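You operate a simulated robot arm through the tools that you are given. There is no shell and no other tool. Be economical: measure what you need, move in short steps, check, and stop when the job is done.

You run a simulated robot arm. Do the job below in one go: nothing can be reset, and whatever is moved stays where it is left.

## Task
Brake the turntable, tie the coil, drop the pegs and lift it on to the round mat.

The check looks at the end state, three seconds after you hand in, the way a careful person would. Anything else that was tipped, shoved, dropped, spilled or broken makes it a failure.

## Robot
A 7-joint arm with a two-finger parallel gripper, fixed in place. Base frame: the origin is at the foot of the arm, x ahead of it, y to its left, z up; the work surface is at about z = 0.84. Lengths are in m, angles in rad, forces in N, time in s.
With the tool pointing down near the work surface it reaches from about 0.1 to 0.62 m from the base axis. Its first joint turns from -2.897 to 2.897 rad. Payload 1.57 kg.
Tool frame: the origin (TCP) lies between the finger pads and is the grasp point; the fingertips stand 0.03 m ahead of it; z points along the fingers, y is the line along which they close. The gripper opens to 0.08 m. The fingers are 0.017 m wide and 0.012 m thick; the gripper's body (0.04 by 0.082 m) begins 0.08 m behind the TCP.
Orientation is told as [roll, pitch, yaw] about the base's x, y, z axes, in that order, counted from this pose: with the fingers straight down and closing along the base's y, the tool's x points along the base's -x, its y along +y and its z along -z.

## Interface
- The arm moves only by the tool send_rows. Its argument "plan" is a list of rows, each a list of 7 numbers: the shift along the base's x, y, z in units of 40 mm (1.0 is 40 mm), then the turn, a rotation vector about the base's x, y, z in units of 6 degrees (1.0 is 6 degrees), then the gripper command, from -1 (shut) to 1 (fully open), values between in proportion. In form: [[x, y, z, ax, ay, az, claw], ...]. A call has 1 to 20 rows; each row shifts and turns the commanded pose from where the row before left it. A call with a number of a shift or a turn outside -1 to 1 is refused whole. Rows are played at 5 a second. More than 0.05 m and 0.15 rad between two rows, or a gripper value outside its range, and nothing of the call is played. Where a pose cannot be reached the arm comes as near as it can. A force on the tool above 40 N (or 10 N above the force at the start of the call, whichever is more), or a blocked arm, ends the call early, and 0.2 s more pass. The fingers move at their own pace (about 0.072 m/s each) and stop on an object; they squeeze with about 28 N. The grip force told is the motor's: it shows also when the fingers shut on nothing. Time passes only in rows, and 0.2 s behind the last, so rows that do not move let the fingers close. It gives the time, the measured TCP pose, the force on the tool (base axes), the opening and the grip force at its end, in the units of the frame above (readings bear some noise), with the torque about the TCP (base axes, N m) and any sound that the robot's microphone picked up.
- Cameras (640 x 400 px; columns grow to the right, rows downward): "scene" is fixed at [0.2249, 0.6431, 1.4848]; the picture's right is [-0.89, -0.46, 0.00], its down [-0.18, 0.36, -0.92] and it looks along [0.42, -0.81, -0.40] (base axes); focal length 330 px, centre (320, 200). "wrist" rides on the gripper at [0.072, -0.007, -0.122] in the tool frame; the picture's right is [0.09, 1.00, 0.00], its down [-0.84, 0.08, -0.54] and it looks along [-0.54, 0.05, 0.84] (tool axes); focal length 238 px, centre (320, 200). There is no depth. A picture from a camera that has moved, and an enlarged one, comes with that camera's place and axes in the base frame and with its lens. The place of the scene camera against the robot may be out by one fixed shift of up to 0.018 m in any direction.
- capture(camera): a new picture of that camera. No time passes.
- raise_lower(by): slides the trunk up (or, below 0, down) by that many m; the arm rides with it, the base frame stays. It gives what a move gives, with no picture.
- inspect(camera, box): a new picture of the part [left, top, right, bottom] of that camera's present view, enlarged. No time passes.
- hand_in(): hands the job in; it is judged then, once.

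Go step by step. Nothing tells you positions but the pictures and the camera data: compare them with the known pose of the tool, close in by small moves and look again before you grip or let go. The budget is 120 turns and 84 pictures, counting those below and the enlarged ones. Unless the task says otherwise, let go and move clear before handing in, and close with one line.

The tools are called after "Emit:" by a JSON object that holds its "fn" and its "kwargs". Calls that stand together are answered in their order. send_rows: Moves the arm, as the interface text tells. Its arguments: {"type":"object","properties":{"plan":{"type":"array","items":{"type":"array","items":{"type":"number"}}}},"required":["plan"]} The other tools are called the same way: raise_lower (by) slides the trunk up or down; capture (camera) takes a picture; inspect (camera, box) takes an enlarged picture of a part of a camera's view; hand_in () hands the job in.

At the start:

```text
time: 0.0
eef_pos: [0.4932, -0.0456, 1.2759]
ee_rot: [-0.002, -0.001, -0.002]
contact_force: [0.2, -1.1, 0.2]
torque: [0.01, 0.0, 0.0]
grip_width: 0.0797
grip_force: 0.0
trunk travel left (down, up): [-0.725, 0.265]
```

scene: 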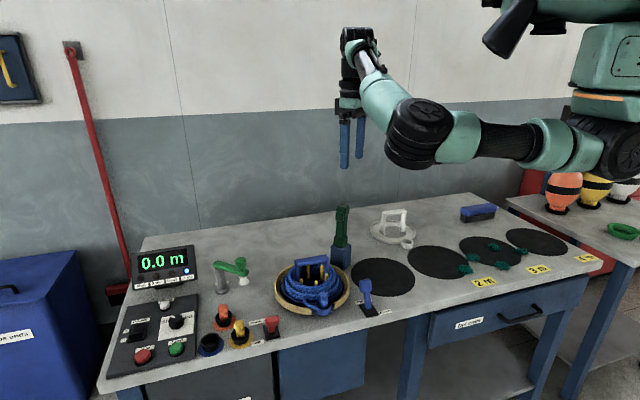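
wrist: 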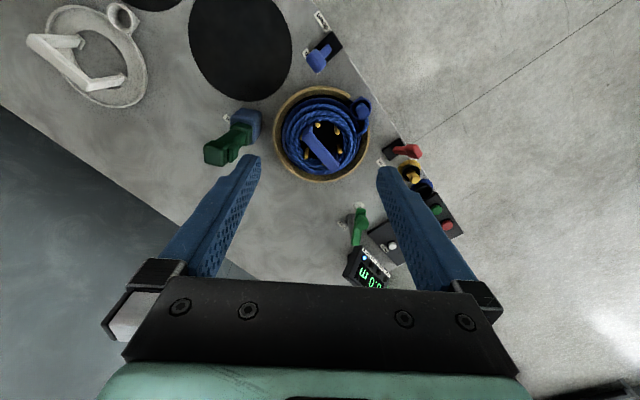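

I see a bench with a coil of blue cable on a turntable, several levers and buttons, and dark round mats. I'll enlarge the views to read labels first.

Emit:
{"fn": "inspect", "kwargs": {"camera": "scene", "box": [100, 230, 290, 380]}}

Emit:
{"fn": "inspect", "kwargs": {"camera": "scene", "box": [250, 190, 430, 330]}}

Emit:
{"fn": "inspect", "kwargs": {"camera": "scene", "box": [400, 190, 610, 310]}}

Emit:
{"fn": "inspect", "kwargs": {"camera": "wrist", "box": [200, 60, 480, 290]}}

```text
2.67 times, centred on (195, 305) of scene
camera zoom: at [0.2249, 0.6431, 1.4848], right [-0.89, -0.46, 0.0], down [-0.18, 0.36, -0.92], along [0.42, -0.81, -0.4], focal length 880 px, centre (653, -80)
```

zoom: 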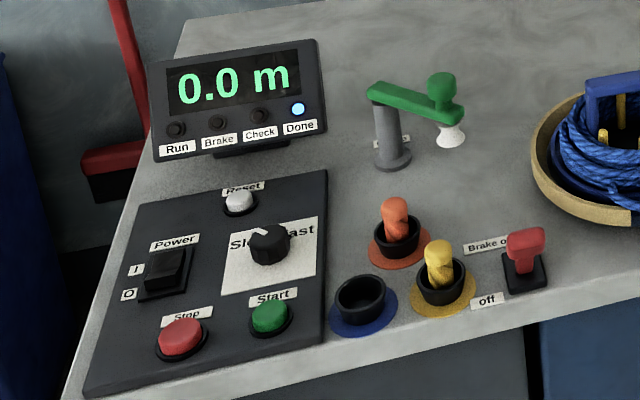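

```text
2.86 times, centred on (340, 260) of scene
camera zoom: at [0.2249, 0.6431, 1.4848], right [-0.89, -0.46, 0.0], down [-0.18, 0.36, -0.92], along [0.42, -0.81, -0.4], focal length 943 px, centre (263, 29)
```

zoom: 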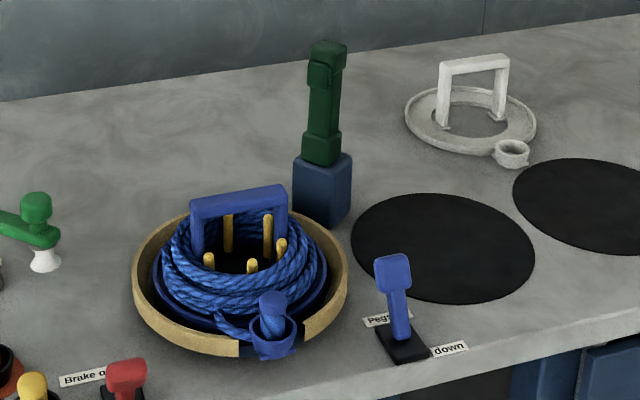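

```text
3.05 times, centred on (505, 250) of scene
camera zoom: at [0.2249, 0.6431, 1.4848], right [-0.89, -0.46, 0.0], down [-0.18, 0.36, -0.92], along [0.42, -0.81, -0.4], focal length 1006 px, centre (-244, 48)
```

zoom: 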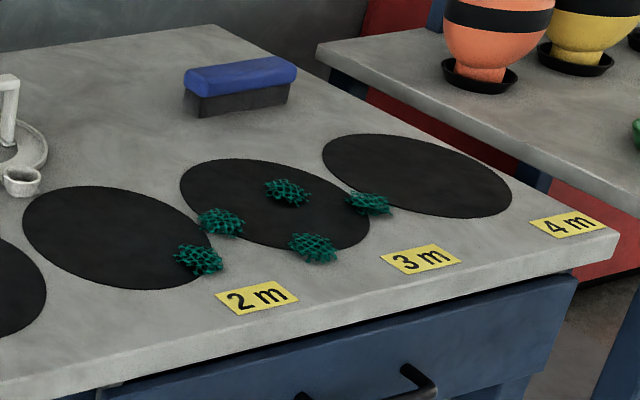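

```text
1.74 times, centred on (340, 175) of wrist
camera zoom: at [0.4218, -0.0509, 1.3973], right [-0.09, 1.0, 0.0], down [0.84, 0.08, 0.54], along [0.54, 0.05, -0.84], focal length 414 px, centre (285, 244)
```

zoom: 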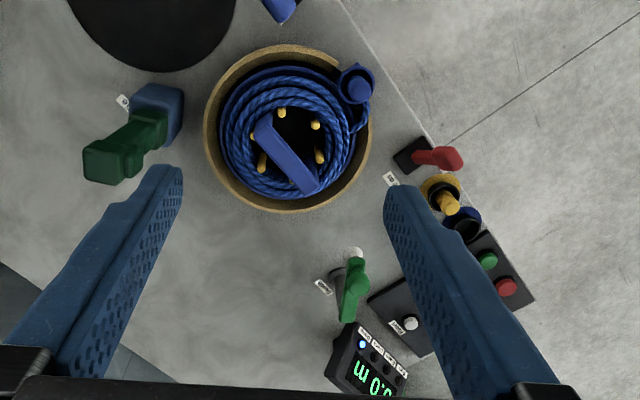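

The coil sits at about (0.59, -0.03), with the brake lever at about (0.61, 0.16) and the unlabelled mat at about (0.44, -0.21). I'll move in to see the brake side up close.

Emit:
{"fn": "send_rows", "kwargs": {"plan": [[-0.25, 1, -0.8, 0, 0, 0, 1], [-0.25, 1, -0.8, 0, 0, 0, 1], [-0.25, 1, -0.8, 0, 0, 0, 1], [-0.25, 1, -0.8, 0, 0, 0, 1], [0, 1, -0.8, 0, 0, 0, 1], [0, 0, 0, 0, 0, 0, 1]]}}

Emit:
{"fn": "capture", "kwargs": {"camera": "wrist"}}

```text
refused: row 1 steps farther than a row can; nothing moved
```

```text
77 pictures are left
camera wrist: at [0.4218, -0.0509, 1.3973], right [-0.09, 1.0, 0.0], down [0.84, 0.08, 0.54], along [0.54, 0.05, -0.84], focal length 238 px, centre (320, 200)
```

wrist: 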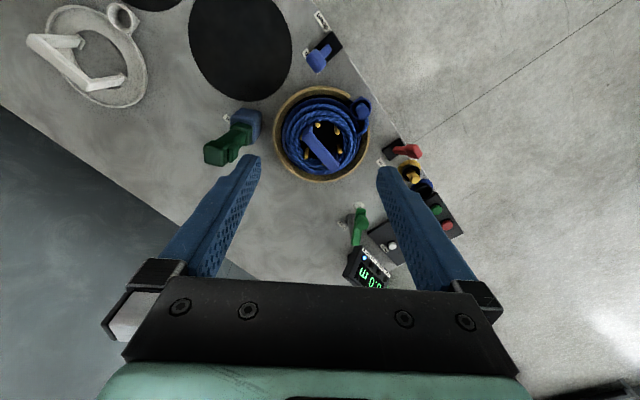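

Emit:
{"fn": "send_rows", "kwargs": {"plan": [[-0.2, 0.85, -0.65, 0, 0, 0, 1], [-0.2, 0.85, -0.65, 0, 0, 0, 1], [-0.2, 0.85, -0.65, 0, 0, 0, 1], [-0.2, 0.85, -0.65, 0, 0, 0, 1], [-0.2, 0.85, -0.65, 0, 0, 0, 1], [-0.2, 0.85, -0.65, 0, 0, 0, 1], [0, 0, 0, 0, 0, 0, 1]]}}

Emit:
{"fn": "capture", "kwargs": {"camera": "wrist"}}

```text
time: 1.6
eef_pos: [0.4452, 0.1597, 1.1195]
ee_rot: [0.0, 0.0, 0.0]
contact_force: [0.0, -1.0, 0.6]
torque: [0.01, -0.02, 0.01]
grip_width: 0.0801
grip_force: 0.2
trunk travel left (down, up): [-0.725, 0.265]
```

```text
76 pictures are left
camera wrist: at [0.3735, 0.1536, 1.2415], right [-0.09, 1.0, 0.0], down [0.84, 0.08, 0.54], along [0.54, 0.05, -0.84], focal length 238 px, centre (320, 200)
```

wrist: 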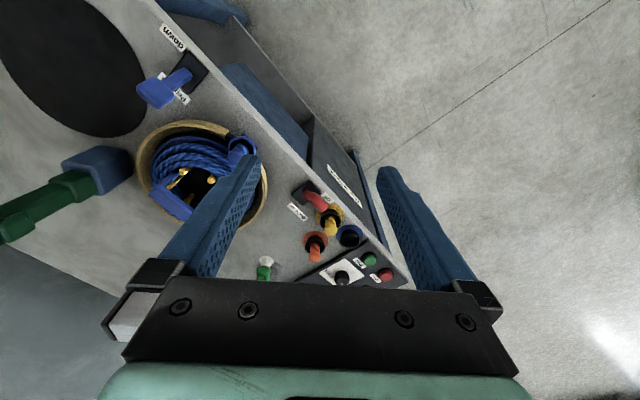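

Emit:
{"fn": "inspect", "kwargs": {"camera": "wrist", "box": [260, 160, 420, 290]}}

Emit:
{"fn": "inspect", "kwargs": {"camera": "wrist", "box": [100, 20, 290, 240]}}

Emit:
{"fn": "inspect", "kwargs": {"camera": "scene", "box": [215, 290, 305, 350]}}

Emit:
{"fn": "inspect", "kwargs": {"camera": "scene", "box": [340, 270, 410, 330]}}

```text
3.08 times, centred on (340, 225) of wrist
camera zoom: at [0.3735, 0.1536, 1.2415], right [-0.09, 1.0, 0.0], down [0.84, 0.08, 0.54], along [0.54, 0.05, -0.84], focal length 733 px, centre (258, 123)
```

zoom: 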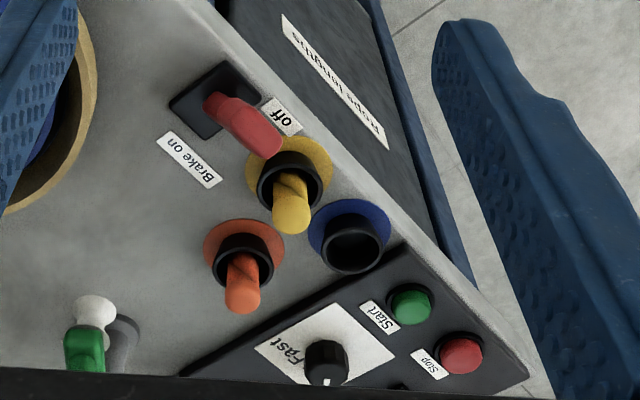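

```text
1.82 times, centred on (195, 130) of wrist
camera zoom: at [0.3735, 0.1536, 1.2415], right [-0.09, 1.0, 0.0], down [0.84, 0.08, 0.54], along [0.54, 0.05, -0.84], focal length 433 px, centre (547, 327)
```

zoom: 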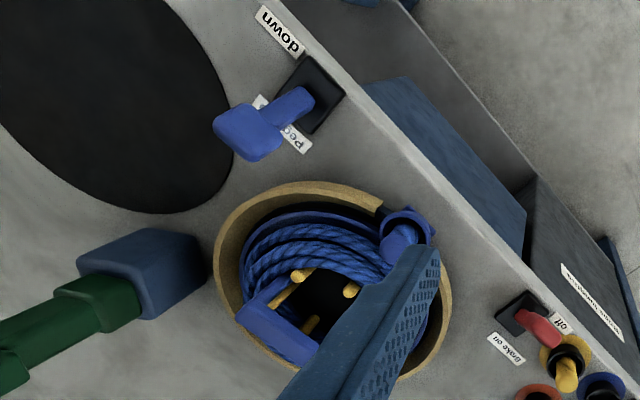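

```text
6.67 times, centred on (260, 320) of scene
camera zoom: at [0.2249, 0.6431, 1.4848], right [-0.89, -0.46, 0.0], down [-0.18, 0.36, -0.92], along [0.42, -0.81, -0.4], focal length 2200 px, centre (720, -600)
```

zoom: 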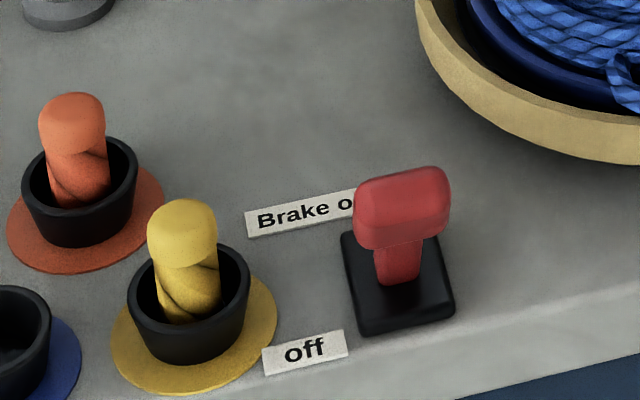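

```text
6.67 times, centred on (375, 300) of scene
camera zoom: at [0.2249, 0.6431, 1.4848], right [-0.89, -0.46, 0.0], down [-0.18, 0.36, -0.92], along [0.42, -0.81, -0.4], focal length 2200 px, centre (-47, -467)
```

zoom: 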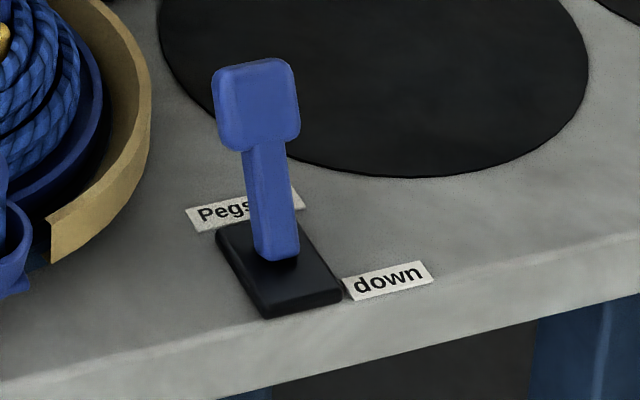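

The brake lever leans toward "off" (front edge) and the peg lever leans back toward "Pegs up". Next I'll look at the dark-green tool in its stand, probably the tie tool.

Emit:
{"fn": "send_rows", "kwargs": {"plan": [[-0.24, -1, 0.08, 0, 0, 0, 1], [-0.24, -1, 0.08, 0, 0, 0, 1], [-0.24, -1, 0.08, 0, 0, 0, 1], [-0.24, -1, 0.08, 0, 0, 0, 1], [-0.24, -1, 0.08, 0, 0, 0, 1], [-0.24, -1, 0.08, 0, 0, 0, 1], [-0.24, -1, 0.08, 0, 0, 0, 1], [-0.24, -1, 0.08, 0, 0, 0, 1], [-0.24, -1, 0.08, 0, 0, 0, 1], [0, 0, 0, 0, 0, 0, 1]]}}

Emit:
{"fn": "capture", "kwargs": {"camera": "wrist"}}

Emit:
{"fn": "inspect", "kwargs": {"camera": "scene", "box": [310, 190, 380, 290]}}

Emit:
{"fn": "inspect", "kwargs": {"camera": "scene", "box": [200, 245, 270, 305]}}

```text
time: 3.8
eef_pos: [0.3584, -0.1993, 1.1486]
ee_rot: [-0.001, 0.0, 0.001]
contact_force: [-0.8, 0.0, 0.5]
torque: [0.0, -0.03, -0.01]
grip_width: 0.0801
grip_force: 0.0
trunk travel left (down, up): [-0.725, 0.265]
```

```text
71 pictures are left
camera wrist: at [0.2875, -0.2058, 1.2701], right [-0.09, 1.0, 0.0], down [0.84, 0.08, 0.54], along [0.54, 0.05, -0.84], focal length 238 px, centre (320, 200)
```

wrist: 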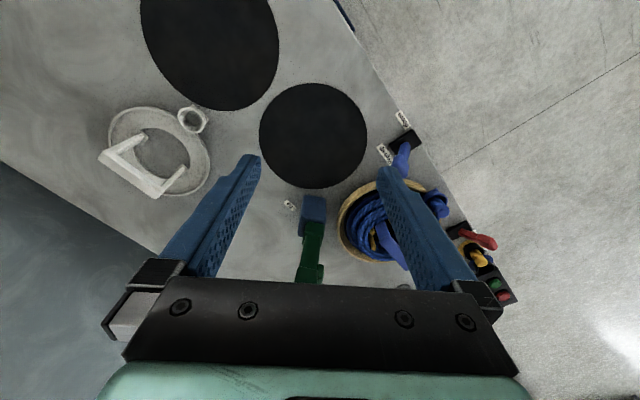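

```text
4.00 times, centred on (345, 240) of scene
camera zoom: at [0.2249, 0.6431, 1.4848], right [-0.89, -0.46, 0.0], down [-0.18, 0.36, -0.92], along [0.42, -0.81, -0.4], focal length 1320 px, centre (220, 40)
```

zoom: 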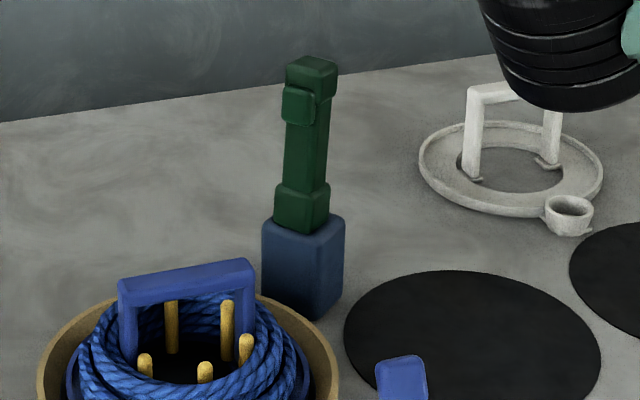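

```text
6.67 times, centred on (235, 275) of scene
camera zoom: at [0.2249, 0.6431, 1.4848], right [-0.89, -0.46, 0.0], down [-0.18, 0.36, -0.92], along [0.42, -0.81, -0.4], focal length 2200 px, centre (887, -300)
```

zoom: 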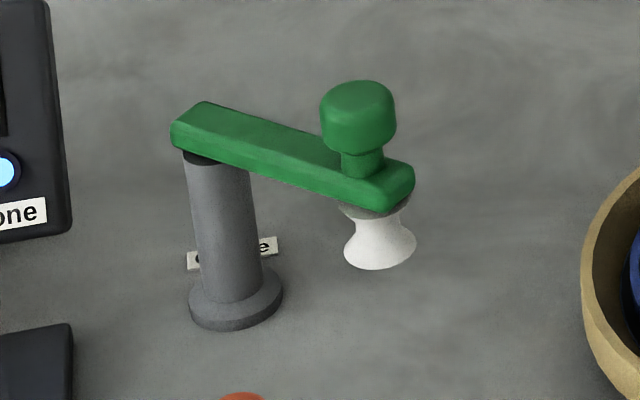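

Emit:
{"fn": "inspect", "kwargs": {"camera": "wrist", "box": [260, 180, 350, 290]}}

Emit:
{"fn": "inspect", "kwargs": {"camera": "wrist", "box": [350, 90, 510, 310]}}

```text
3.64 times, centred on (305, 235) of wrist
camera zoom: at [0.2875, -0.2058, 1.2701], right [-0.09, 1.0, 0.0], down [0.84, 0.08, 0.54], along [0.54, 0.05, -0.84], focal length 867 px, centre (374, 73)
```

zoom: 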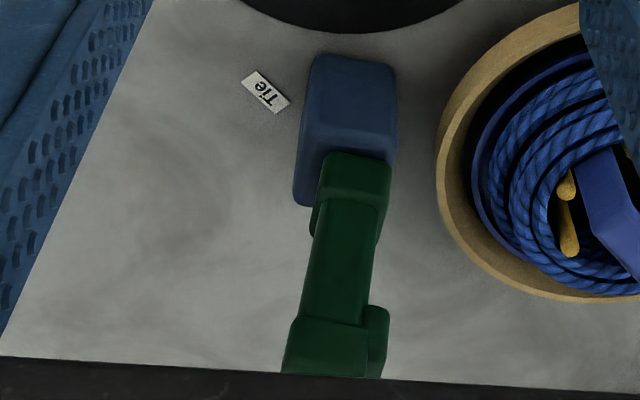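

```text
1.82 times, centred on (430, 200) of wrist
camera zoom: at [0.2875, -0.2058, 1.2701], right [-0.09, 1.0, 0.0], down [0.84, 0.08, 0.54], along [0.54, 0.05, -0.84], focal length 433 px, centre (120, 200)
```

zoom: 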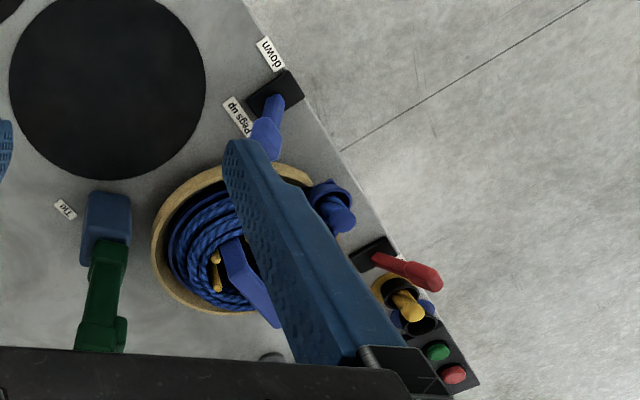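

The dark-green piece is labelled "Tie" and the brake goes on by pushing its knob away from the front edge. I'll shut the fingers and go to the front side of the brake knob, at about (0.59, 0.167, 0.91).

Emit:
{"fn": "send_rows", "kwargs": {"plan": [[0.45, 1, -0.1, 0, 0, 0, -1], [0.45, 1, -0.1, 0, 0, 0, -1], [0.45, 1, -0.1, 0, 0, 0, -1], [0.45, 1, -0.1, 0, 0, 0, -1], [0.45, 1, -0.1, 0, 0, 0, -1], [0.45, 1, -0.1, 0, 0, 0, -1], [0.45, 1, -0.1, 0, 0, 0, -1], [0.45, 1, -0.1, 0, -0.6, 0, -1], [0.45, 1, -0.1, 0, -0.7, 0, -1], [0.45, 1, -0.1, 0, -0.7, 0, -1], [0, 0, -0.5, 0, -0.5, 0, -1], [0, 0, 0, 0, 0, 0, -1]]}}

Emit:
{"fn": "capture", "kwargs": {"camera": "wrist"}}

Emit:
{"fn": "capture", "kwargs": {"camera": "scene"}}

```text
time: 6.4
eef_pos: [0.5385, 0.1999, 1.0863]
ee_rot: [0.001, -0.264, 0.0]
contact_force: [-0.3, 0.2, 0.2]
torque: [-0.04, 0.02, 0.02]
grip_width: 0.0001
grip_force: 21.0
trunk travel left (down, up): [-0.725, 0.265]
```

```text
66 pictures are left
camera wrist: at [0.4381, 0.1931, 1.1863], right [-0.09, 1.0, -0.02], down [0.67, 0.08, 0.74], along [0.74, 0.05, -0.67], focal length 238 px, centre (320, 200)
```

wrist: 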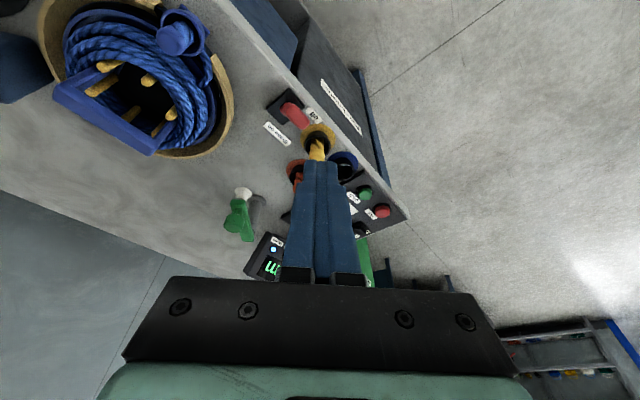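

```text
65 pictures are left
```

scene: 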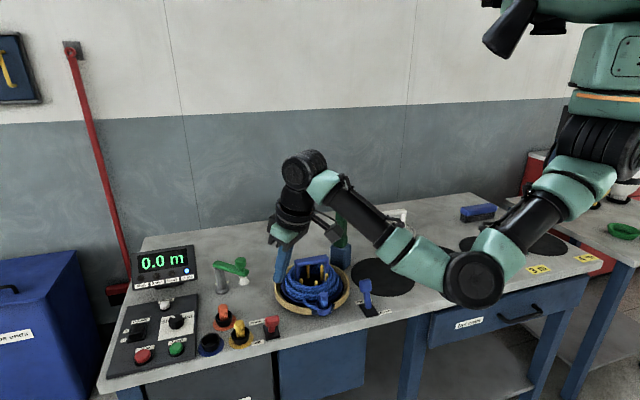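

Emit:
{"fn": "send_rows", "kwargs": {"plan": [[0.05, -0.02, -0.9, 0, 0, 0, -1], [0.05, -0.02, -0.9, 0, 0, 0, -1], [0.05, -0.02, -0.9, 0, 0, 0, -1], [0.05, -0.02, -0.9, 0, 0, 0, -1], [0.0, 0, -0.7, 0, 0, 0, -1], [0, 0, 0, 0, 0, 0, -1]]}}

Emit:
{"fn": "inspect", "kwargs": {"camera": "scene", "box": [215, 270, 315, 350]}}

Emit:
{"fn": "capture", "kwargs": {"camera": "wrist"}}

```text
time: 7.8
eef_pos: [0.5474, 0.1968, 0.9159]
ee_rot: [-0.001, -0.261, 0.001]
contact_force: [0.1, 1.0, -0.5]
torque: [0.0, -0.01, 0.01]
grip_width: 0.0
grip_force: 20.8
trunk travel left (down, up): [-0.725, 0.265]
```

```text
5.00 times, centred on (265, 310) of scene
camera zoom: at [0.2249, 0.6431, 1.4848], right [-0.89, -0.46, 0.0], down [-0.18, 0.36, -0.92], along [0.42, -0.81, -0.4], focal length 1650 px, centre (595, -350)
```

zoom: 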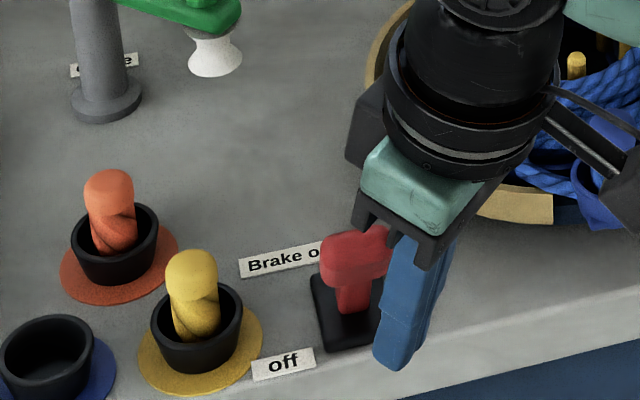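

```text
63 pictures are left
camera wrist: at [0.4462, 0.1894, 1.0151], right [-0.09, 1.0, -0.02], down [0.67, 0.08, 0.74], along [0.74, 0.05, -0.67], focal length 238 px, centre (320, 200)
```

wrist: 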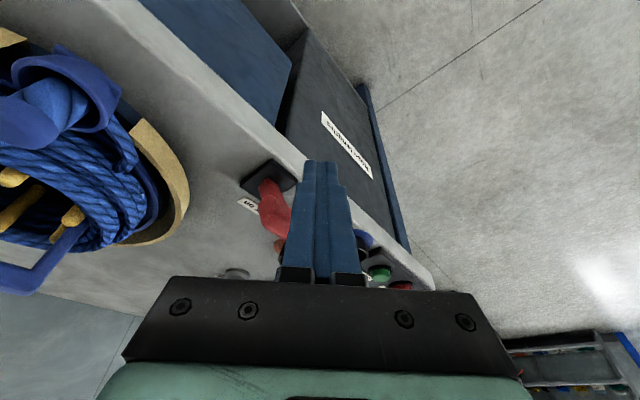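

The fingertip stands just in front of the brake knob. I push it straight back toward "Brake on".

Emit:
{"fn": "send_rows", "kwargs": {"plan": [[0.36, -0.34, 0, 0, 0, 0, -1], [0.36, -0.34, 0, 0, 0, 0, -1], [0.36, -0.34, 0.05, 0, 0, 0, -1], [0.36, -0.34, 0, 0, 0, 0, -1], [0, 0, 0, 0, 0, 0, -1]]}}

Emit:
{"fn": "inspect", "kwargs": {"camera": "scene", "box": [215, 270, 315, 350]}}

```text
time: 9.0
eef_pos: [0.6039, 0.1431, 0.9173]
ee_rot: [-0.001, -0.26, 0.003]
contact_force: [-6.4, 4.5, 1.2]
torque: [0.11, 0.14, 0.04]
grip_width: 0.0
grip_force: 21.5
trunk travel left (down, up): [-0.725, 0.265]
```

```text
5.00 times, centred on (265, 310) of scene
camera zoom: at [0.2249, 0.6431, 1.4848], right [-0.89, -0.46, 0.0], down [-0.18, 0.36, -0.92], along [0.42, -0.81, -0.4], focal length 1650 px, centre (595, -350)
```

zoom: 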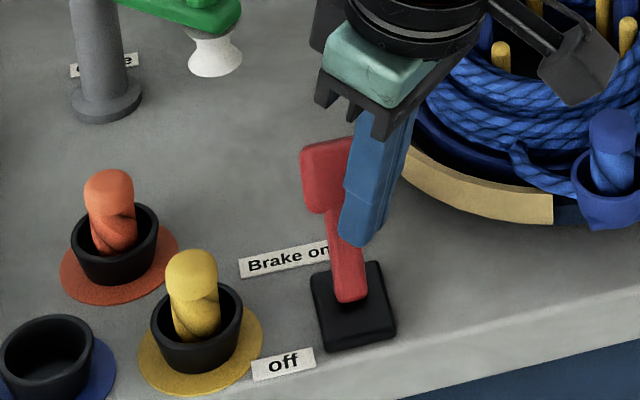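

Emit:
{"fn": "send_rows", "kwargs": {"plan": [[0.15, -0.14, 0, 0, 0, 0, -1], [0.15, -0.14, 0, 0, 0, 0, -1], [0, 0, 0, 0, 0, 0, -1]]}}

Emit:
{"fn": "inspect", "kwargs": {"camera": "scene", "box": [215, 270, 315, 350]}}

```text
time: 9.5
eef_pos: [0.6058, 0.1428, 0.9164]
ee_rot: [0.011, -0.24, 0.013]
contact_force: [-18.1, 7.2, 12.8]
torque: [0.05, 0.37, -0.07]
grip_width: 0.0001
grip_force: 21.7
trunk travel left (down, up): [-0.725, 0.265]
stopped in row 2: the force on the tool passed its limit at 45 N (the readings are from after the stop); the commanded pose is now the measured one
```

```text
5.00 times, centred on (265, 310) of scene
camera zoom: at [0.2249, 0.6431, 1.4848], right [-0.89, -0.46, 0.0], down [-0.18, 0.36, -0.92], along [0.42, -0.81, -0.4], focal length 1650 px, centre (595, -350)
```

zoom: 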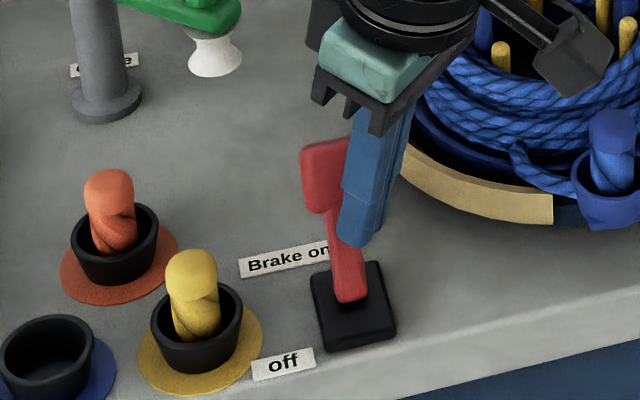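

The brake is at its "on" stop. I'll back off, rise, and go look at the Tie tool.

Emit:
{"fn": "send_rows", "kwargs": {"plan": [[-0.4, 0.37, 0.05, 0, 0, 0, -1], [-0.4, 0.37, 0.05, 0, 0, 0, -1], [-0.3, 0.2, 0.9, 0, 0, 0, -1], [-0.3, 0, 1, 0, 0.5, 0, -1], [-0.3, 0, 1, 0, 0.5, 0, -1], [-0.3, 0, 1, 0, 0.5, 0, -1], [-0.5, -0.9, 0.4, 0, 0.5, 0, 1], [-0.5, -0.9, 0.4, 0, 0.4, 0, 1], [-0.5, -1, 0, 0, 0, 0, 1], [-0.5, -1, 0, 0, 0, 0, 1], [-0.5, -1, 0, 0, 0, 0, 1], [-0.5, -1, 0, 0, 0, 0, 1], [0, -1, 0, 0, 0, 0, 1], [0, -1, 0, 0, 0, 0, 1], [0, 0, 0, 0, 0, 0, 1]]}}

Emit:
{"fn": "capture", "kwargs": {"camera": "scene"}}

Emit:
{"fn": "capture", "kwargs": {"camera": "wrist"}}

```text
time: 12.7
eef_pos: [0.4064, -0.1347, 1.1074]
ee_rot: [0.01, 0.007, 0.01]
contact_force: [-0.3, 0.4, -0.5]
torque: [-0.03, 0.01, -0.04]
grip_width: 0.0801
grip_force: 0.0
trunk travel left (down, up): [-0.725, 0.265]
```

```text
60 pictures are left
```

scene: 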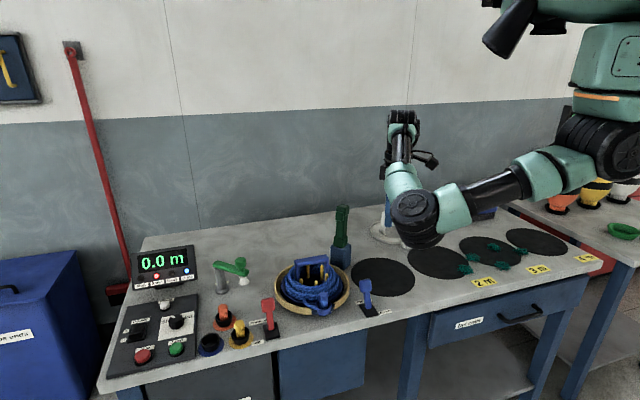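

```text
59 pictures are left
camera wrist: at [0.3364, -0.1435, 1.2303], right [-0.1, 0.99, 0.01], down [0.84, 0.08, 0.54], along [0.53, 0.06, -0.84], focal length 238 px, centre (320, 200)
```

wrist: 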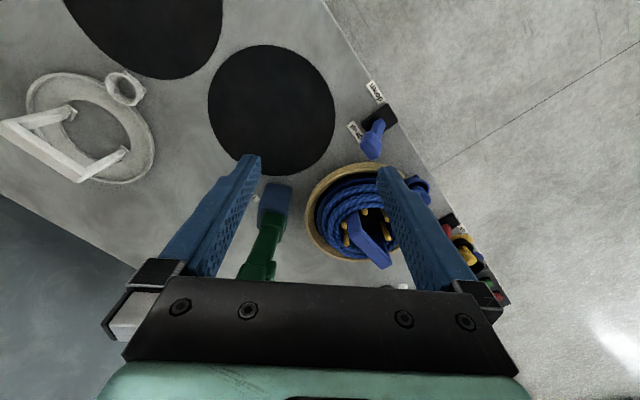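

The Brake light is now lit. I'll hover near the Tie tool (about (0.58, -0.19), top near z 1.05) to see its shape.

Emit:
{"fn": "send_rows", "kwargs": {"plan": [[0, -0.4, 0.6, 0, 0, 0, 1], [0.8, -0.5, 0, 0, 0, 0, 1], [0.8, -0.5, 0, 0, 0, 0, 1], [0.7, 0, 0, 0, 0, 0, 1], [0, 0, 0, 0, 0, 0, 1]]}}

Emit:
{"fn": "capture", "kwargs": {"camera": "wrist"}}

Emit:
{"fn": "inspect", "kwargs": {"camera": "scene", "box": [300, 170, 400, 290]}}

```text
time: 13.9
eef_pos: [0.4996, -0.19, 1.1315]
ee_rot: [0.01, 0.008, 0.007]
contact_force: [0.8, -0.2, 0.7]
torque: [-0.03, -0.01, -0.02]
grip_width: 0.0801
grip_force: 0.2
trunk travel left (down, up): [-0.725, 0.265]
```

```text
58 pictures are left
camera wrist: at [0.429, -0.1991, 1.2545], right [-0.1, 0.99, 0.01], down [0.84, 0.08, 0.54], along [0.53, 0.06, -0.84], focal length 238 px, centre (320, 200)
```

wrist: 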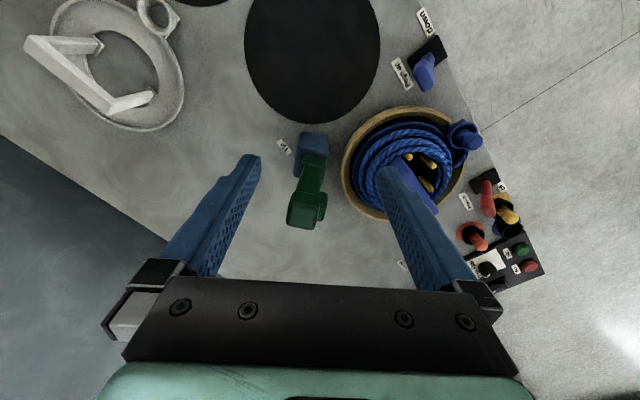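

```text
3.33 times, centred on (350, 230) of scene
camera zoom: at [0.2249, 0.6431, 1.4848], right [-0.89, -0.46, 0.0], down [-0.18, 0.36, -0.92], along [0.42, -0.81, -0.4], focal length 1100 px, centre (220, 100)
```

zoom: 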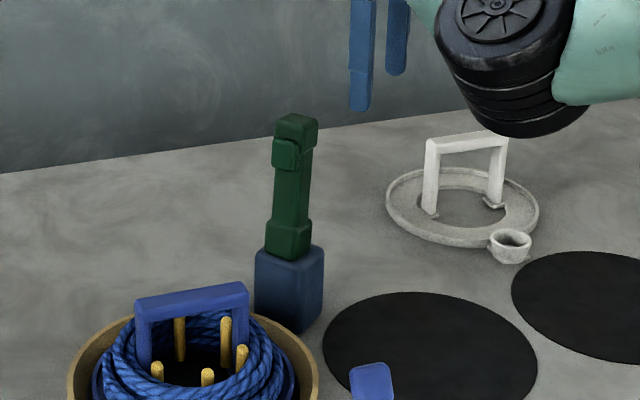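

Emit:
{"fn": "inspect", "kwargs": {"camera": "wrist", "box": [265, 115, 365, 245]}}

```text
3.08 times, centred on (315, 180) of wrist
camera zoom: at [0.429, -0.1991, 1.2545], right [-0.1, 0.99, 0.01], down [0.84, 0.08, 0.54], along [0.53, 0.06, -0.84], focal length 733 px, centre (335, 262)
```

zoom: 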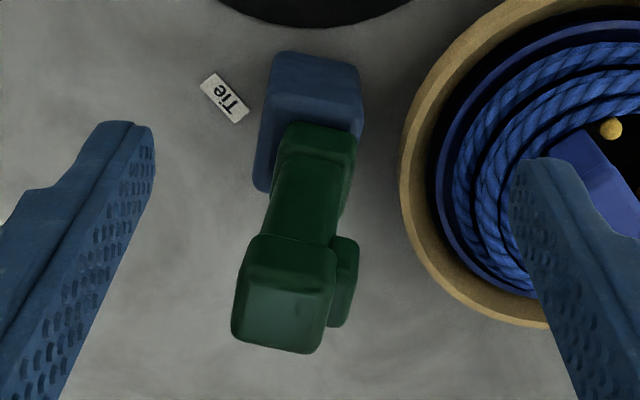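

The Tie tool is upright, square to the base axes, with a trigger block on its +y side near the top. I'll come in above it, fingers straddling it along y.

Emit:
{"fn": "send_rows", "kwargs": {"plan": [[0.7, 0, 0, -0.1, -0.08, -0.07, 1], [0.7, 0, 0, 0, 0, 0, 1], [0.6, -0.1, 0, 0, 0, 0, 1], [0, 0, 0, 0, 0, 0, 1]]}}

Emit:
{"fn": "capture", "kwargs": {"camera": "wrist"}}

Emit:
{"fn": "capture", "kwargs": {"camera": "scene"}}

```text
time: 14.9
eef_pos: [0.5795, -0.1932, 1.1316]
ee_rot: [-0.002, 0.0, -0.001]
contact_force: [-0.1, 0.4, 0.6]
torque: [-0.01, -0.01, 0.05]
grip_width: 0.08
grip_force: 0.1
trunk travel left (down, up): [-0.725, 0.265]
```

```text
55 pictures are left
camera wrist: at [0.5079, -0.2002, 1.2533], right [-0.09, 1.0, 0.0], down [0.84, 0.08, 0.54], along [0.54, 0.05, -0.84], focal length 238 px, centre (320, 200)
```

wrist: 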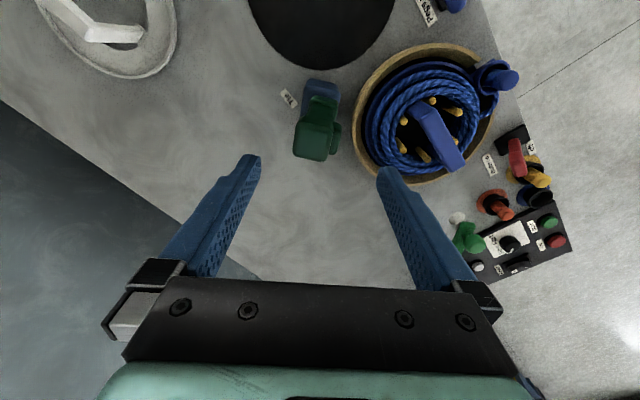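

```text
54 pictures are left
```

scene: 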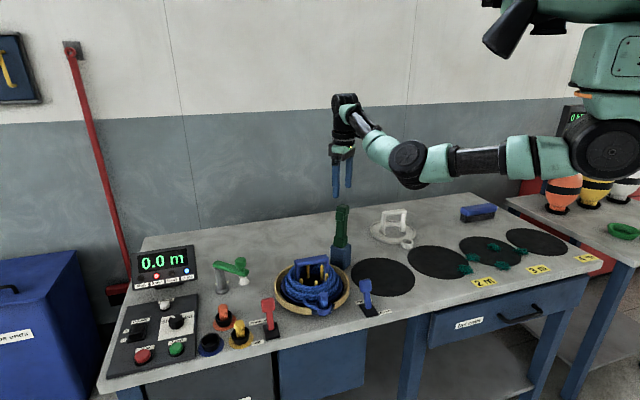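

Emit:
{"fn": "send_rows", "kwargs": {"plan": [[0.08, -0.05, -0.9, 0, 0, 0, 1], [0, 0, -0.9, 0, 0, 0, 1], [0, 0, -0.9, 0, 0, 0, 1], [0, 0, 0, 0, 0, 0, 1]]}}

Emit:
{"fn": "capture", "kwargs": {"camera": "wrist"}}

Emit:
{"fn": "inspect", "kwargs": {"camera": "scene", "box": [300, 170, 400, 290]}}

```text
time: 15.9
eef_pos: [0.5831, -0.1961, 1.0226]
ee_rot: [-0.003, 0.0, 0.0]
contact_force: [1.2, 0.2, 1.0]
torque: [-0.03, 0.01, 0.02]
grip_width: 0.08
grip_force: 0.0
trunk travel left (down, up): [-0.725, 0.265]
```

```text
53 pictures are left
camera wrist: at [0.5111, -0.2019, 1.1448], right [-0.09, 1.0, 0.0], down [0.84, 0.08, 0.54], along [0.54, 0.05, -0.84], focal length 238 px, centre (320, 200)
```

wrist: 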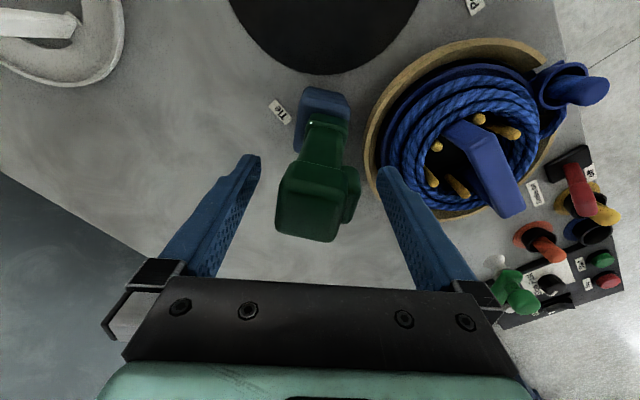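

```text
3.33 times, centred on (350, 230) of scene
camera zoom: at [0.2249, 0.6431, 1.4848], right [-0.89, -0.46, 0.0], down [-0.18, 0.36, -0.92], along [0.42, -0.81, -0.4], focal length 1100 px, centre (220, 100)
```

zoom: 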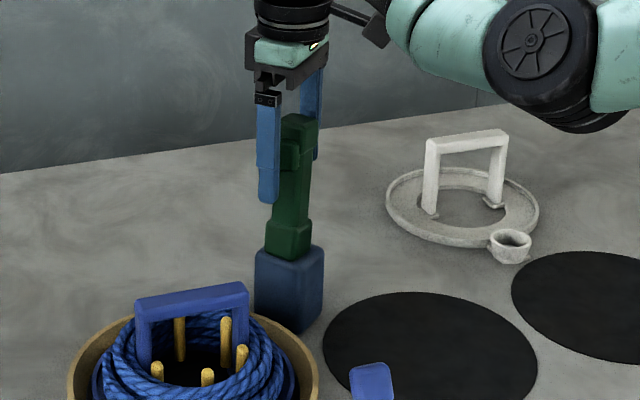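

The fingers straddle the cap and trigger. I'll drop another 15 mm and close gently, then read the forces.

Emit:
{"fn": "send_rows", "kwargs": {"plan": [[0, 0, -0.38, 0, 0, 0, 1], [0, 0, 0, 0, 0, 0, -0.1], [0, 0, 0, 0, 0, 0, -1], [0, 0, 0, 0, 0, 0, -1]]}}

Emit:
{"fn": "inspect", "kwargs": {"camera": "scene", "box": [300, 170, 400, 290]}}

Emit:
{"fn": "inspect", "kwargs": {"camera": "wrist", "box": [240, 70, 420, 270]}}

```text
time: 16.9
eef_pos: [0.5838, -0.194, 1.0076]
ee_rot: [0.0, 0.0, 0.001]
contact_force: [0.3, 5.8, 1.8]
torque: [0.38, -0.03, -0.02]
grip_width: 0.0428
grip_force: 42.7
trunk travel left (down, up): [-0.725, 0.265]
```

```text
3.33 times, centred on (350, 230) of scene
camera zoom: at [0.2249, 0.6431, 1.4848], right [-0.89, -0.46, 0.0], down [-0.18, 0.36, -0.92], along [0.42, -0.81, -0.4], focal length 1100 px, centre (220, 100)
```

zoom: 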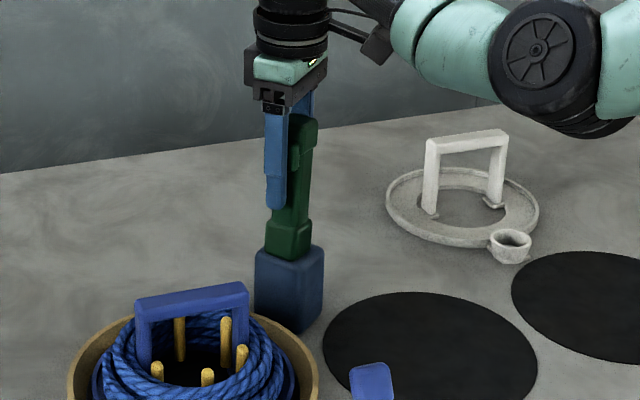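

```text
2.00 times, centred on (330, 170) of wrist
camera zoom: at [0.5114, -0.2009, 1.1297], right [-0.09, 1.0, 0.0], down [0.84, 0.08, 0.54], along [0.54, 0.05, -0.84], focal length 477 px, centre (300, 260)
```

zoom: 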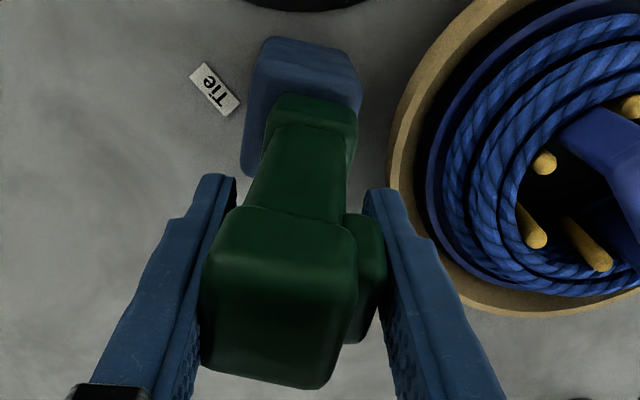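

Emit:
{"fn": "send_rows", "kwargs": {"plan": [[0, 0, 0.25, 0, 0, 0, -1], [0, 0, 0.25, 0, 0, 0, -1], [0, 0, 0.25, 0, 0, 0, -1], [0, 0, 0, 0, 0, 0, -1]]}}

Emit:
{"fn": "inspect", "kwargs": {"camera": "scene", "box": [300, 170, 400, 290]}}

```text
time: 17.4
eef_pos: [0.5817, -0.1903, 1.0089]
ee_rot: [0.014, 0.015, 0.008]
contact_force: [13.9, 1.6, -19.3]
torque: [0.33, -1.14, -0.5]
grip_width: 0.0415
grip_force: 44.7
trunk travel left (down, up): [-0.725, 0.265]
stopped in row 2: the force on the tool passed its limit at 47 N (the readings are from after the stop); the commanded pose is now the measured one
```

```text
3.33 times, centred on (350, 230) of scene
camera zoom: at [0.2249, 0.6431, 1.4848], right [-0.89, -0.46, 0.0], down [-0.18, 0.36, -0.92], along [0.42, -0.81, -0.4], focal length 1100 px, centre (220, 100)
```

zoom: 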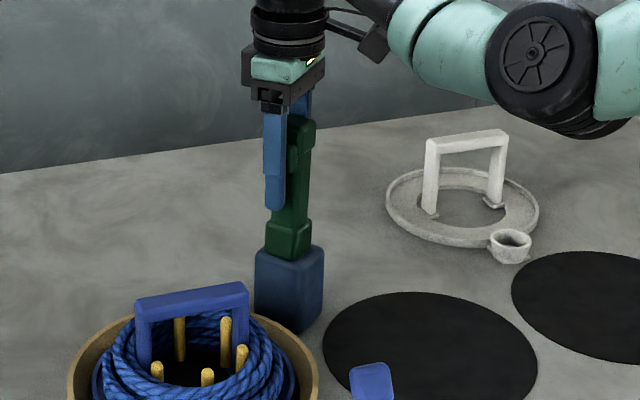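

The Tie piece is fixed at its foot, so it's a hinged arm that should swing over toward the coil (+y), its bump landing on the rope. I'll let go, rise a bit and nudge it with the straddling fingers.

Emit:
{"fn": "send_rows", "kwargs": {"plan": [[0, 0, 0, -0.13, -0.14, -0.08, 1], [0, 0, 0, 0, 0, 0, 1], [0, -0.1, 0.4, 0, 0, 0, 1], [0, 0, 0.3, 0, 0, 0, 1], [0, 0.4, 0, 0, 0, 0, 1], [0, 0.4, 0, 0, 0, 0, 1], [0, 0.2, 0, 0, 0, 0, 1], [0, 0, 0, 0, 0, 0, 1]]}}

Emit:
{"fn": "inspect", "kwargs": {"camera": "scene", "box": [300, 170, 400, 290]}}

Emit:
{"fn": "capture", "kwargs": {"camera": "wrist"}}

```text
time: 19.2
eef_pos: [0.5804, -0.1564, 1.0404]
ee_rot: [-0.004, 0.001, -0.003]
contact_force: [0.9, -1.7, 0.0]
torque: [-0.01, -0.04, 0.0]
grip_width: 0.08
grip_force: 0.0
trunk travel left (down, up): [-0.725, 0.265]
```

```text
3.33 times, centred on (350, 230) of scene
camera zoom: at [0.2249, 0.6431, 1.4848], right [-0.89, -0.46, 0.0], down [-0.18, 0.36, -0.92], along [0.42, -0.81, -0.4], focal length 1100 px, centre (220, 100)
```

zoom: 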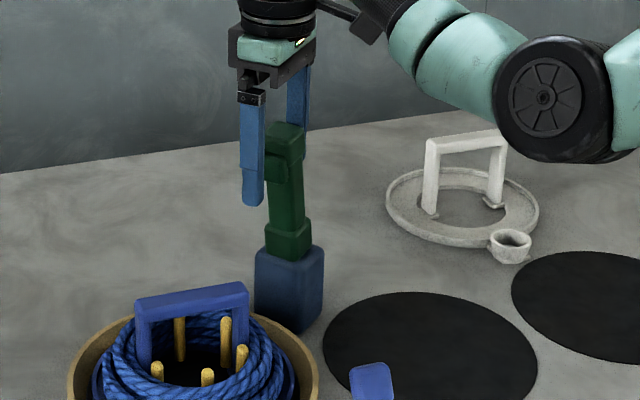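

```text
47 pictures are left
camera wrist: at [0.508, -0.1621, 1.162], right [-0.09, 1.0, 0.0], down [0.84, 0.08, 0.54], along [0.54, 0.04, -0.84], focal length 238 px, centre (320, 200)
```

wrist: 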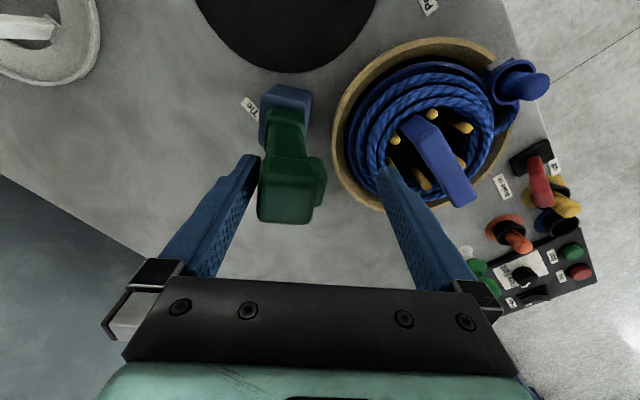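

The arm has swung slightly, so the hinge guess holds. I'll continue the swing toward the coil.

Emit:
{"fn": "send_rows", "kwargs": {"plan": [[0, 0.4, 0, 0, 0, 0, 1], [0, 0.4, 0, 0, 0, 0, 1], [0, 0.3, 0, 0, 0, 0, 1], [0, 0, 0, 0, 0, 0, 1]]}}

Emit:
{"fn": "inspect", "kwargs": {"camera": "scene", "box": [300, 170, 400, 290]}}

Emit:
{"fn": "capture", "kwargs": {"camera": "wrist"}}

```text
time: 20.2
eef_pos: [0.5792, -0.1118, 1.0393]
ee_rot: [-0.003, 0.0, -0.005]
contact_force: [1.4, -1.0, 0.4]
torque: [0.01, -0.02, -0.01]
grip_width: 0.0801
grip_force: 0.1
trunk travel left (down, up): [-0.725, 0.265]
```

```text
3.33 times, centred on (350, 230) of scene
camera zoom: at [0.2249, 0.6431, 1.4848], right [-0.89, -0.46, 0.0], down [-0.18, 0.36, -0.92], along [0.42, -0.81, -0.4], focal length 1100 px, centre (220, 100)
```

zoom: 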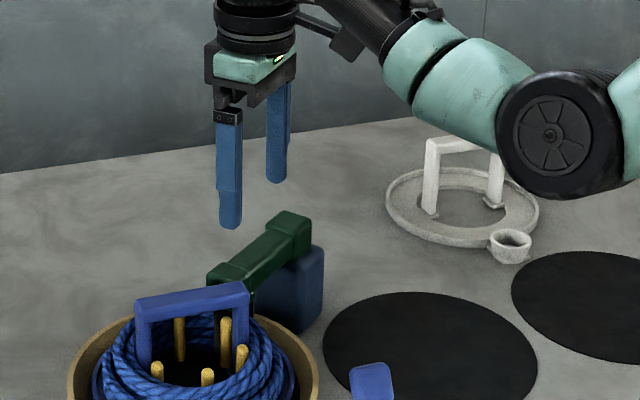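

```text
45 pictures are left
camera wrist: at [0.5077, -0.1181, 1.1624], right [-0.09, 1.0, 0.0], down [0.84, 0.08, 0.54], along [0.54, 0.04, -0.84], focal length 238 px, centre (320, 200)
```

wrist: 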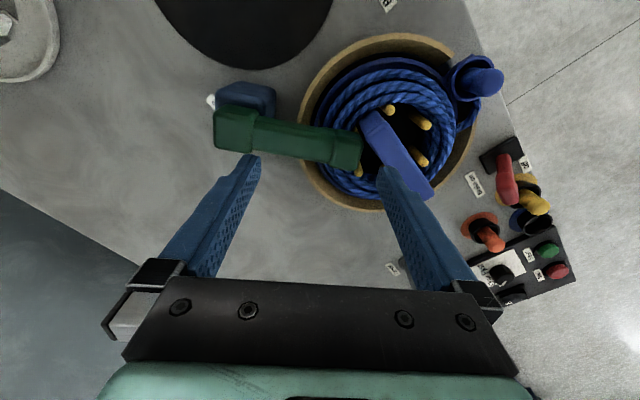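

Emit:
{"fn": "inspect", "kwargs": {"camera": "wrist", "box": [200, 20, 520, 220]}}

Emit:
{"fn": "inspect", "kwargs": {"camera": "scene", "box": [265, 235, 365, 320]}}

Emit:
{"fn": "inspect", "kwargs": {"camera": "scene", "box": [120, 235, 210, 300]}}

```text
2.00 times, centred on (360, 120) of wrist
camera zoom: at [0.5077, -0.1181, 1.1624], right [-0.09, 1.0, 0.0], down [0.84, 0.08, 0.54], along [0.54, 0.04, -0.84], focal length 477 px, centre (240, 360)
```

zoom: 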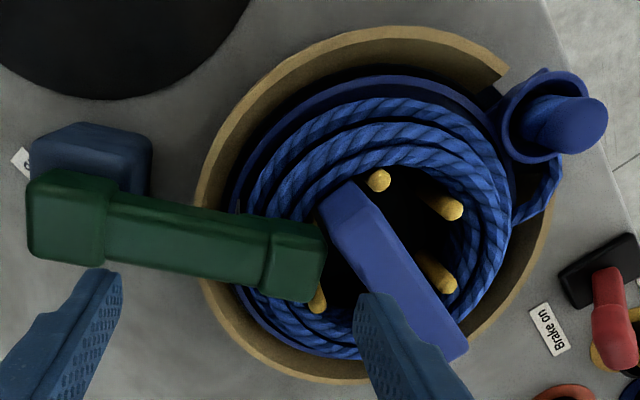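

```text
4.71 times, centred on (315, 278) of scene
camera zoom: at [0.2249, 0.6431, 1.4848], right [-0.89, -0.46, 0.0], down [-0.18, 0.36, -0.92], along [0.42, -0.81, -0.4], focal length 1553 px, centre (344, -165)
```

zoom: 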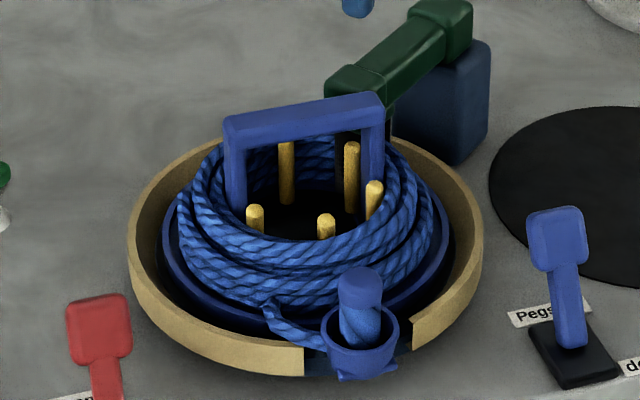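

```text
6.15 times, centred on (165, 268) of scene
camera zoom: at [0.2249, 0.6431, 1.4848], right [-0.89, -0.46, 0.0], down [-0.18, 0.36, -0.92], along [0.42, -0.81, -0.4], focal length 2031 px, centre (1274, -215)
```

zoom: 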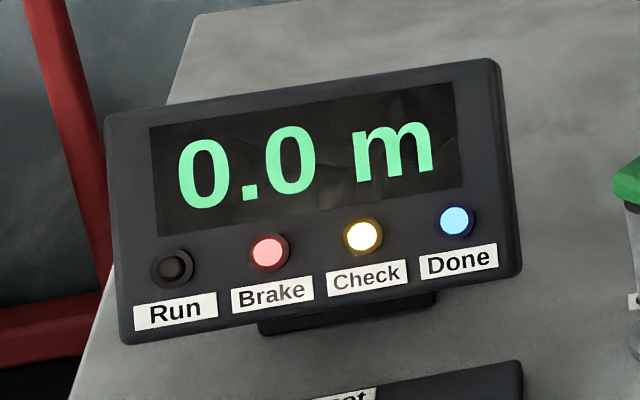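

The Tie arm has swung down over the rope and the Check light has come on. I'll press down gently on its head with closed fingers to make sure it's fully home.

Emit:
{"fn": "send_rows", "kwargs": {"plan": [[0, 0, 0.4, 0, 0, 0, -1], [0.25, 0.4, 0, 0, 0, 0, -1], [0, 0, 0, 0, 0, 0, -1], [0, 0, -0.6, 0, 0, 0, -1], [0, 0, -0.6, 0, 0, 0, -1], [0, 0, -0.4, 0, 0, 0, -1], [0, 0, -0.25, 0, 0, 0, -1], [0, 0, -0.25, 0, 0, 0, -1], [0, 0, -0.25, 0, 0, 0, -1]]}}

Emit:
{"fn": "inspect", "kwargs": {"camera": "scene", "box": [265, 215, 365, 320]}}

```text
time: 22.2
eef_pos: [0.5914, -0.0951, 0.9809]
ee_rot: [-0.006, -0.012, -0.004]
contact_force: [-22.5, 5.1, 29.4]
torque: [0.1, 0.74, -0.03]
grip_width: 0.0
grip_force: 21.8
trunk travel left (down, up): [-0.725, 0.265]
stopped in row 9: the force on the tool passed its limit at 49 N (the readings are from after the stop); the commanded pose is now the measured one
```

```text
3.81 times, centred on (315, 268) of scene
camera zoom: at [0.2249, 0.6431, 1.4848], right [-0.89, -0.46, 0.0], down [-0.18, 0.36, -0.92], along [0.42, -0.81, -0.4], focal length 1257 px, centre (339, -57)
```

zoom: 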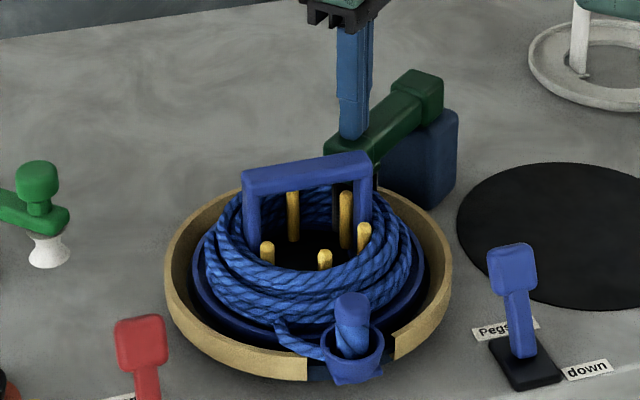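

The arm is solidly down on the rope. I'll rise, turn the gripper 90° and check what the tie looks like, then grip the arm across x to swing it back up.

Emit:
{"fn": "send_rows", "kwargs": {"plan": [[0, 0, 0.8, 0, 0, 0, -1], [0, 0, 1, 0.06, 0.1, 0, -1], [0, 0, 1, 0, 0, 1, 1], [0, 0, 0, 0, 0, 1, 1], [0, 0, 0, 0, 0, 1, 1], [0, 0, 0, 0, 0, 1, 1], [0, 0, 0, 0, 0, 1, 1], [0, 0, 0, 0, 0, 1, 1], [0, 0, 0, 0, 0, 1, 1], [0, 0, 0, 0, 0, 1, 1], [0, 0, 0, 0, 0, 1, 1], [0, 0, 0, 0, 0, 1, 1], [0, 0, 0, 0, 0, 1, 1], [0, 0, 0, 0, 0, 1, 1], [0, 0, 0, 0, 0, 1, 1], [0, 0, 0, 0, 0, 1, 1], [0, 0, 0, 0, 0, 1, 1], [0, 0, 0, 0, 0, 0, 1]]}}

Emit:
{"fn": "capture", "kwargs": {"camera": "wrist"}}

Emit:
{"fn": "capture", "kwargs": {"camera": "scene"}}

```text
time: 26.0
eef_pos: [0.5936, -0.0959, 1.0883]
ee_rot: [0.0, 0.001, 1.569]
contact_force: [1.0, 0.5, -0.6]
torque: [0.0, 0.01, -0.04]
grip_width: 0.0801
grip_force: 0.1
trunk travel left (down, up): [-0.725, 0.265]
```

```text
40 pictures are left
camera wrist: at [0.6008, -0.168, 1.21], right [-1.0, -0.09, 0.0], down [-0.08, 0.84, 0.54], along [-0.05, 0.54, -0.84], focal length 238 px, centre (320, 200)
```

wrist: 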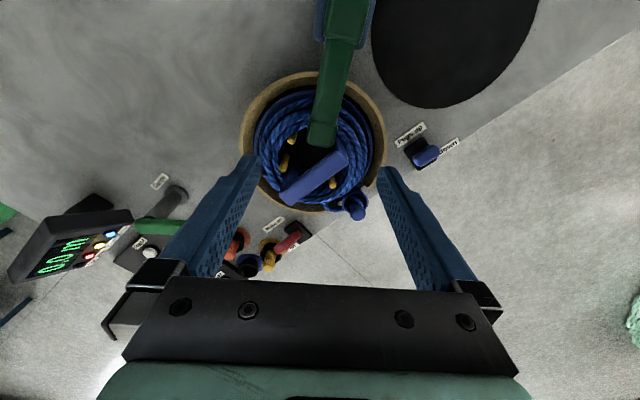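

```text
39 pictures are left
```

scene: 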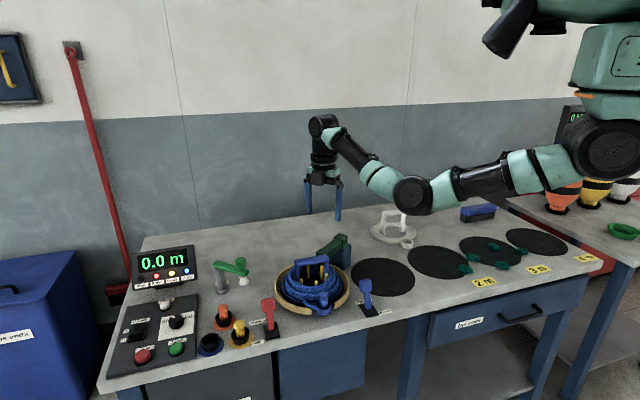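

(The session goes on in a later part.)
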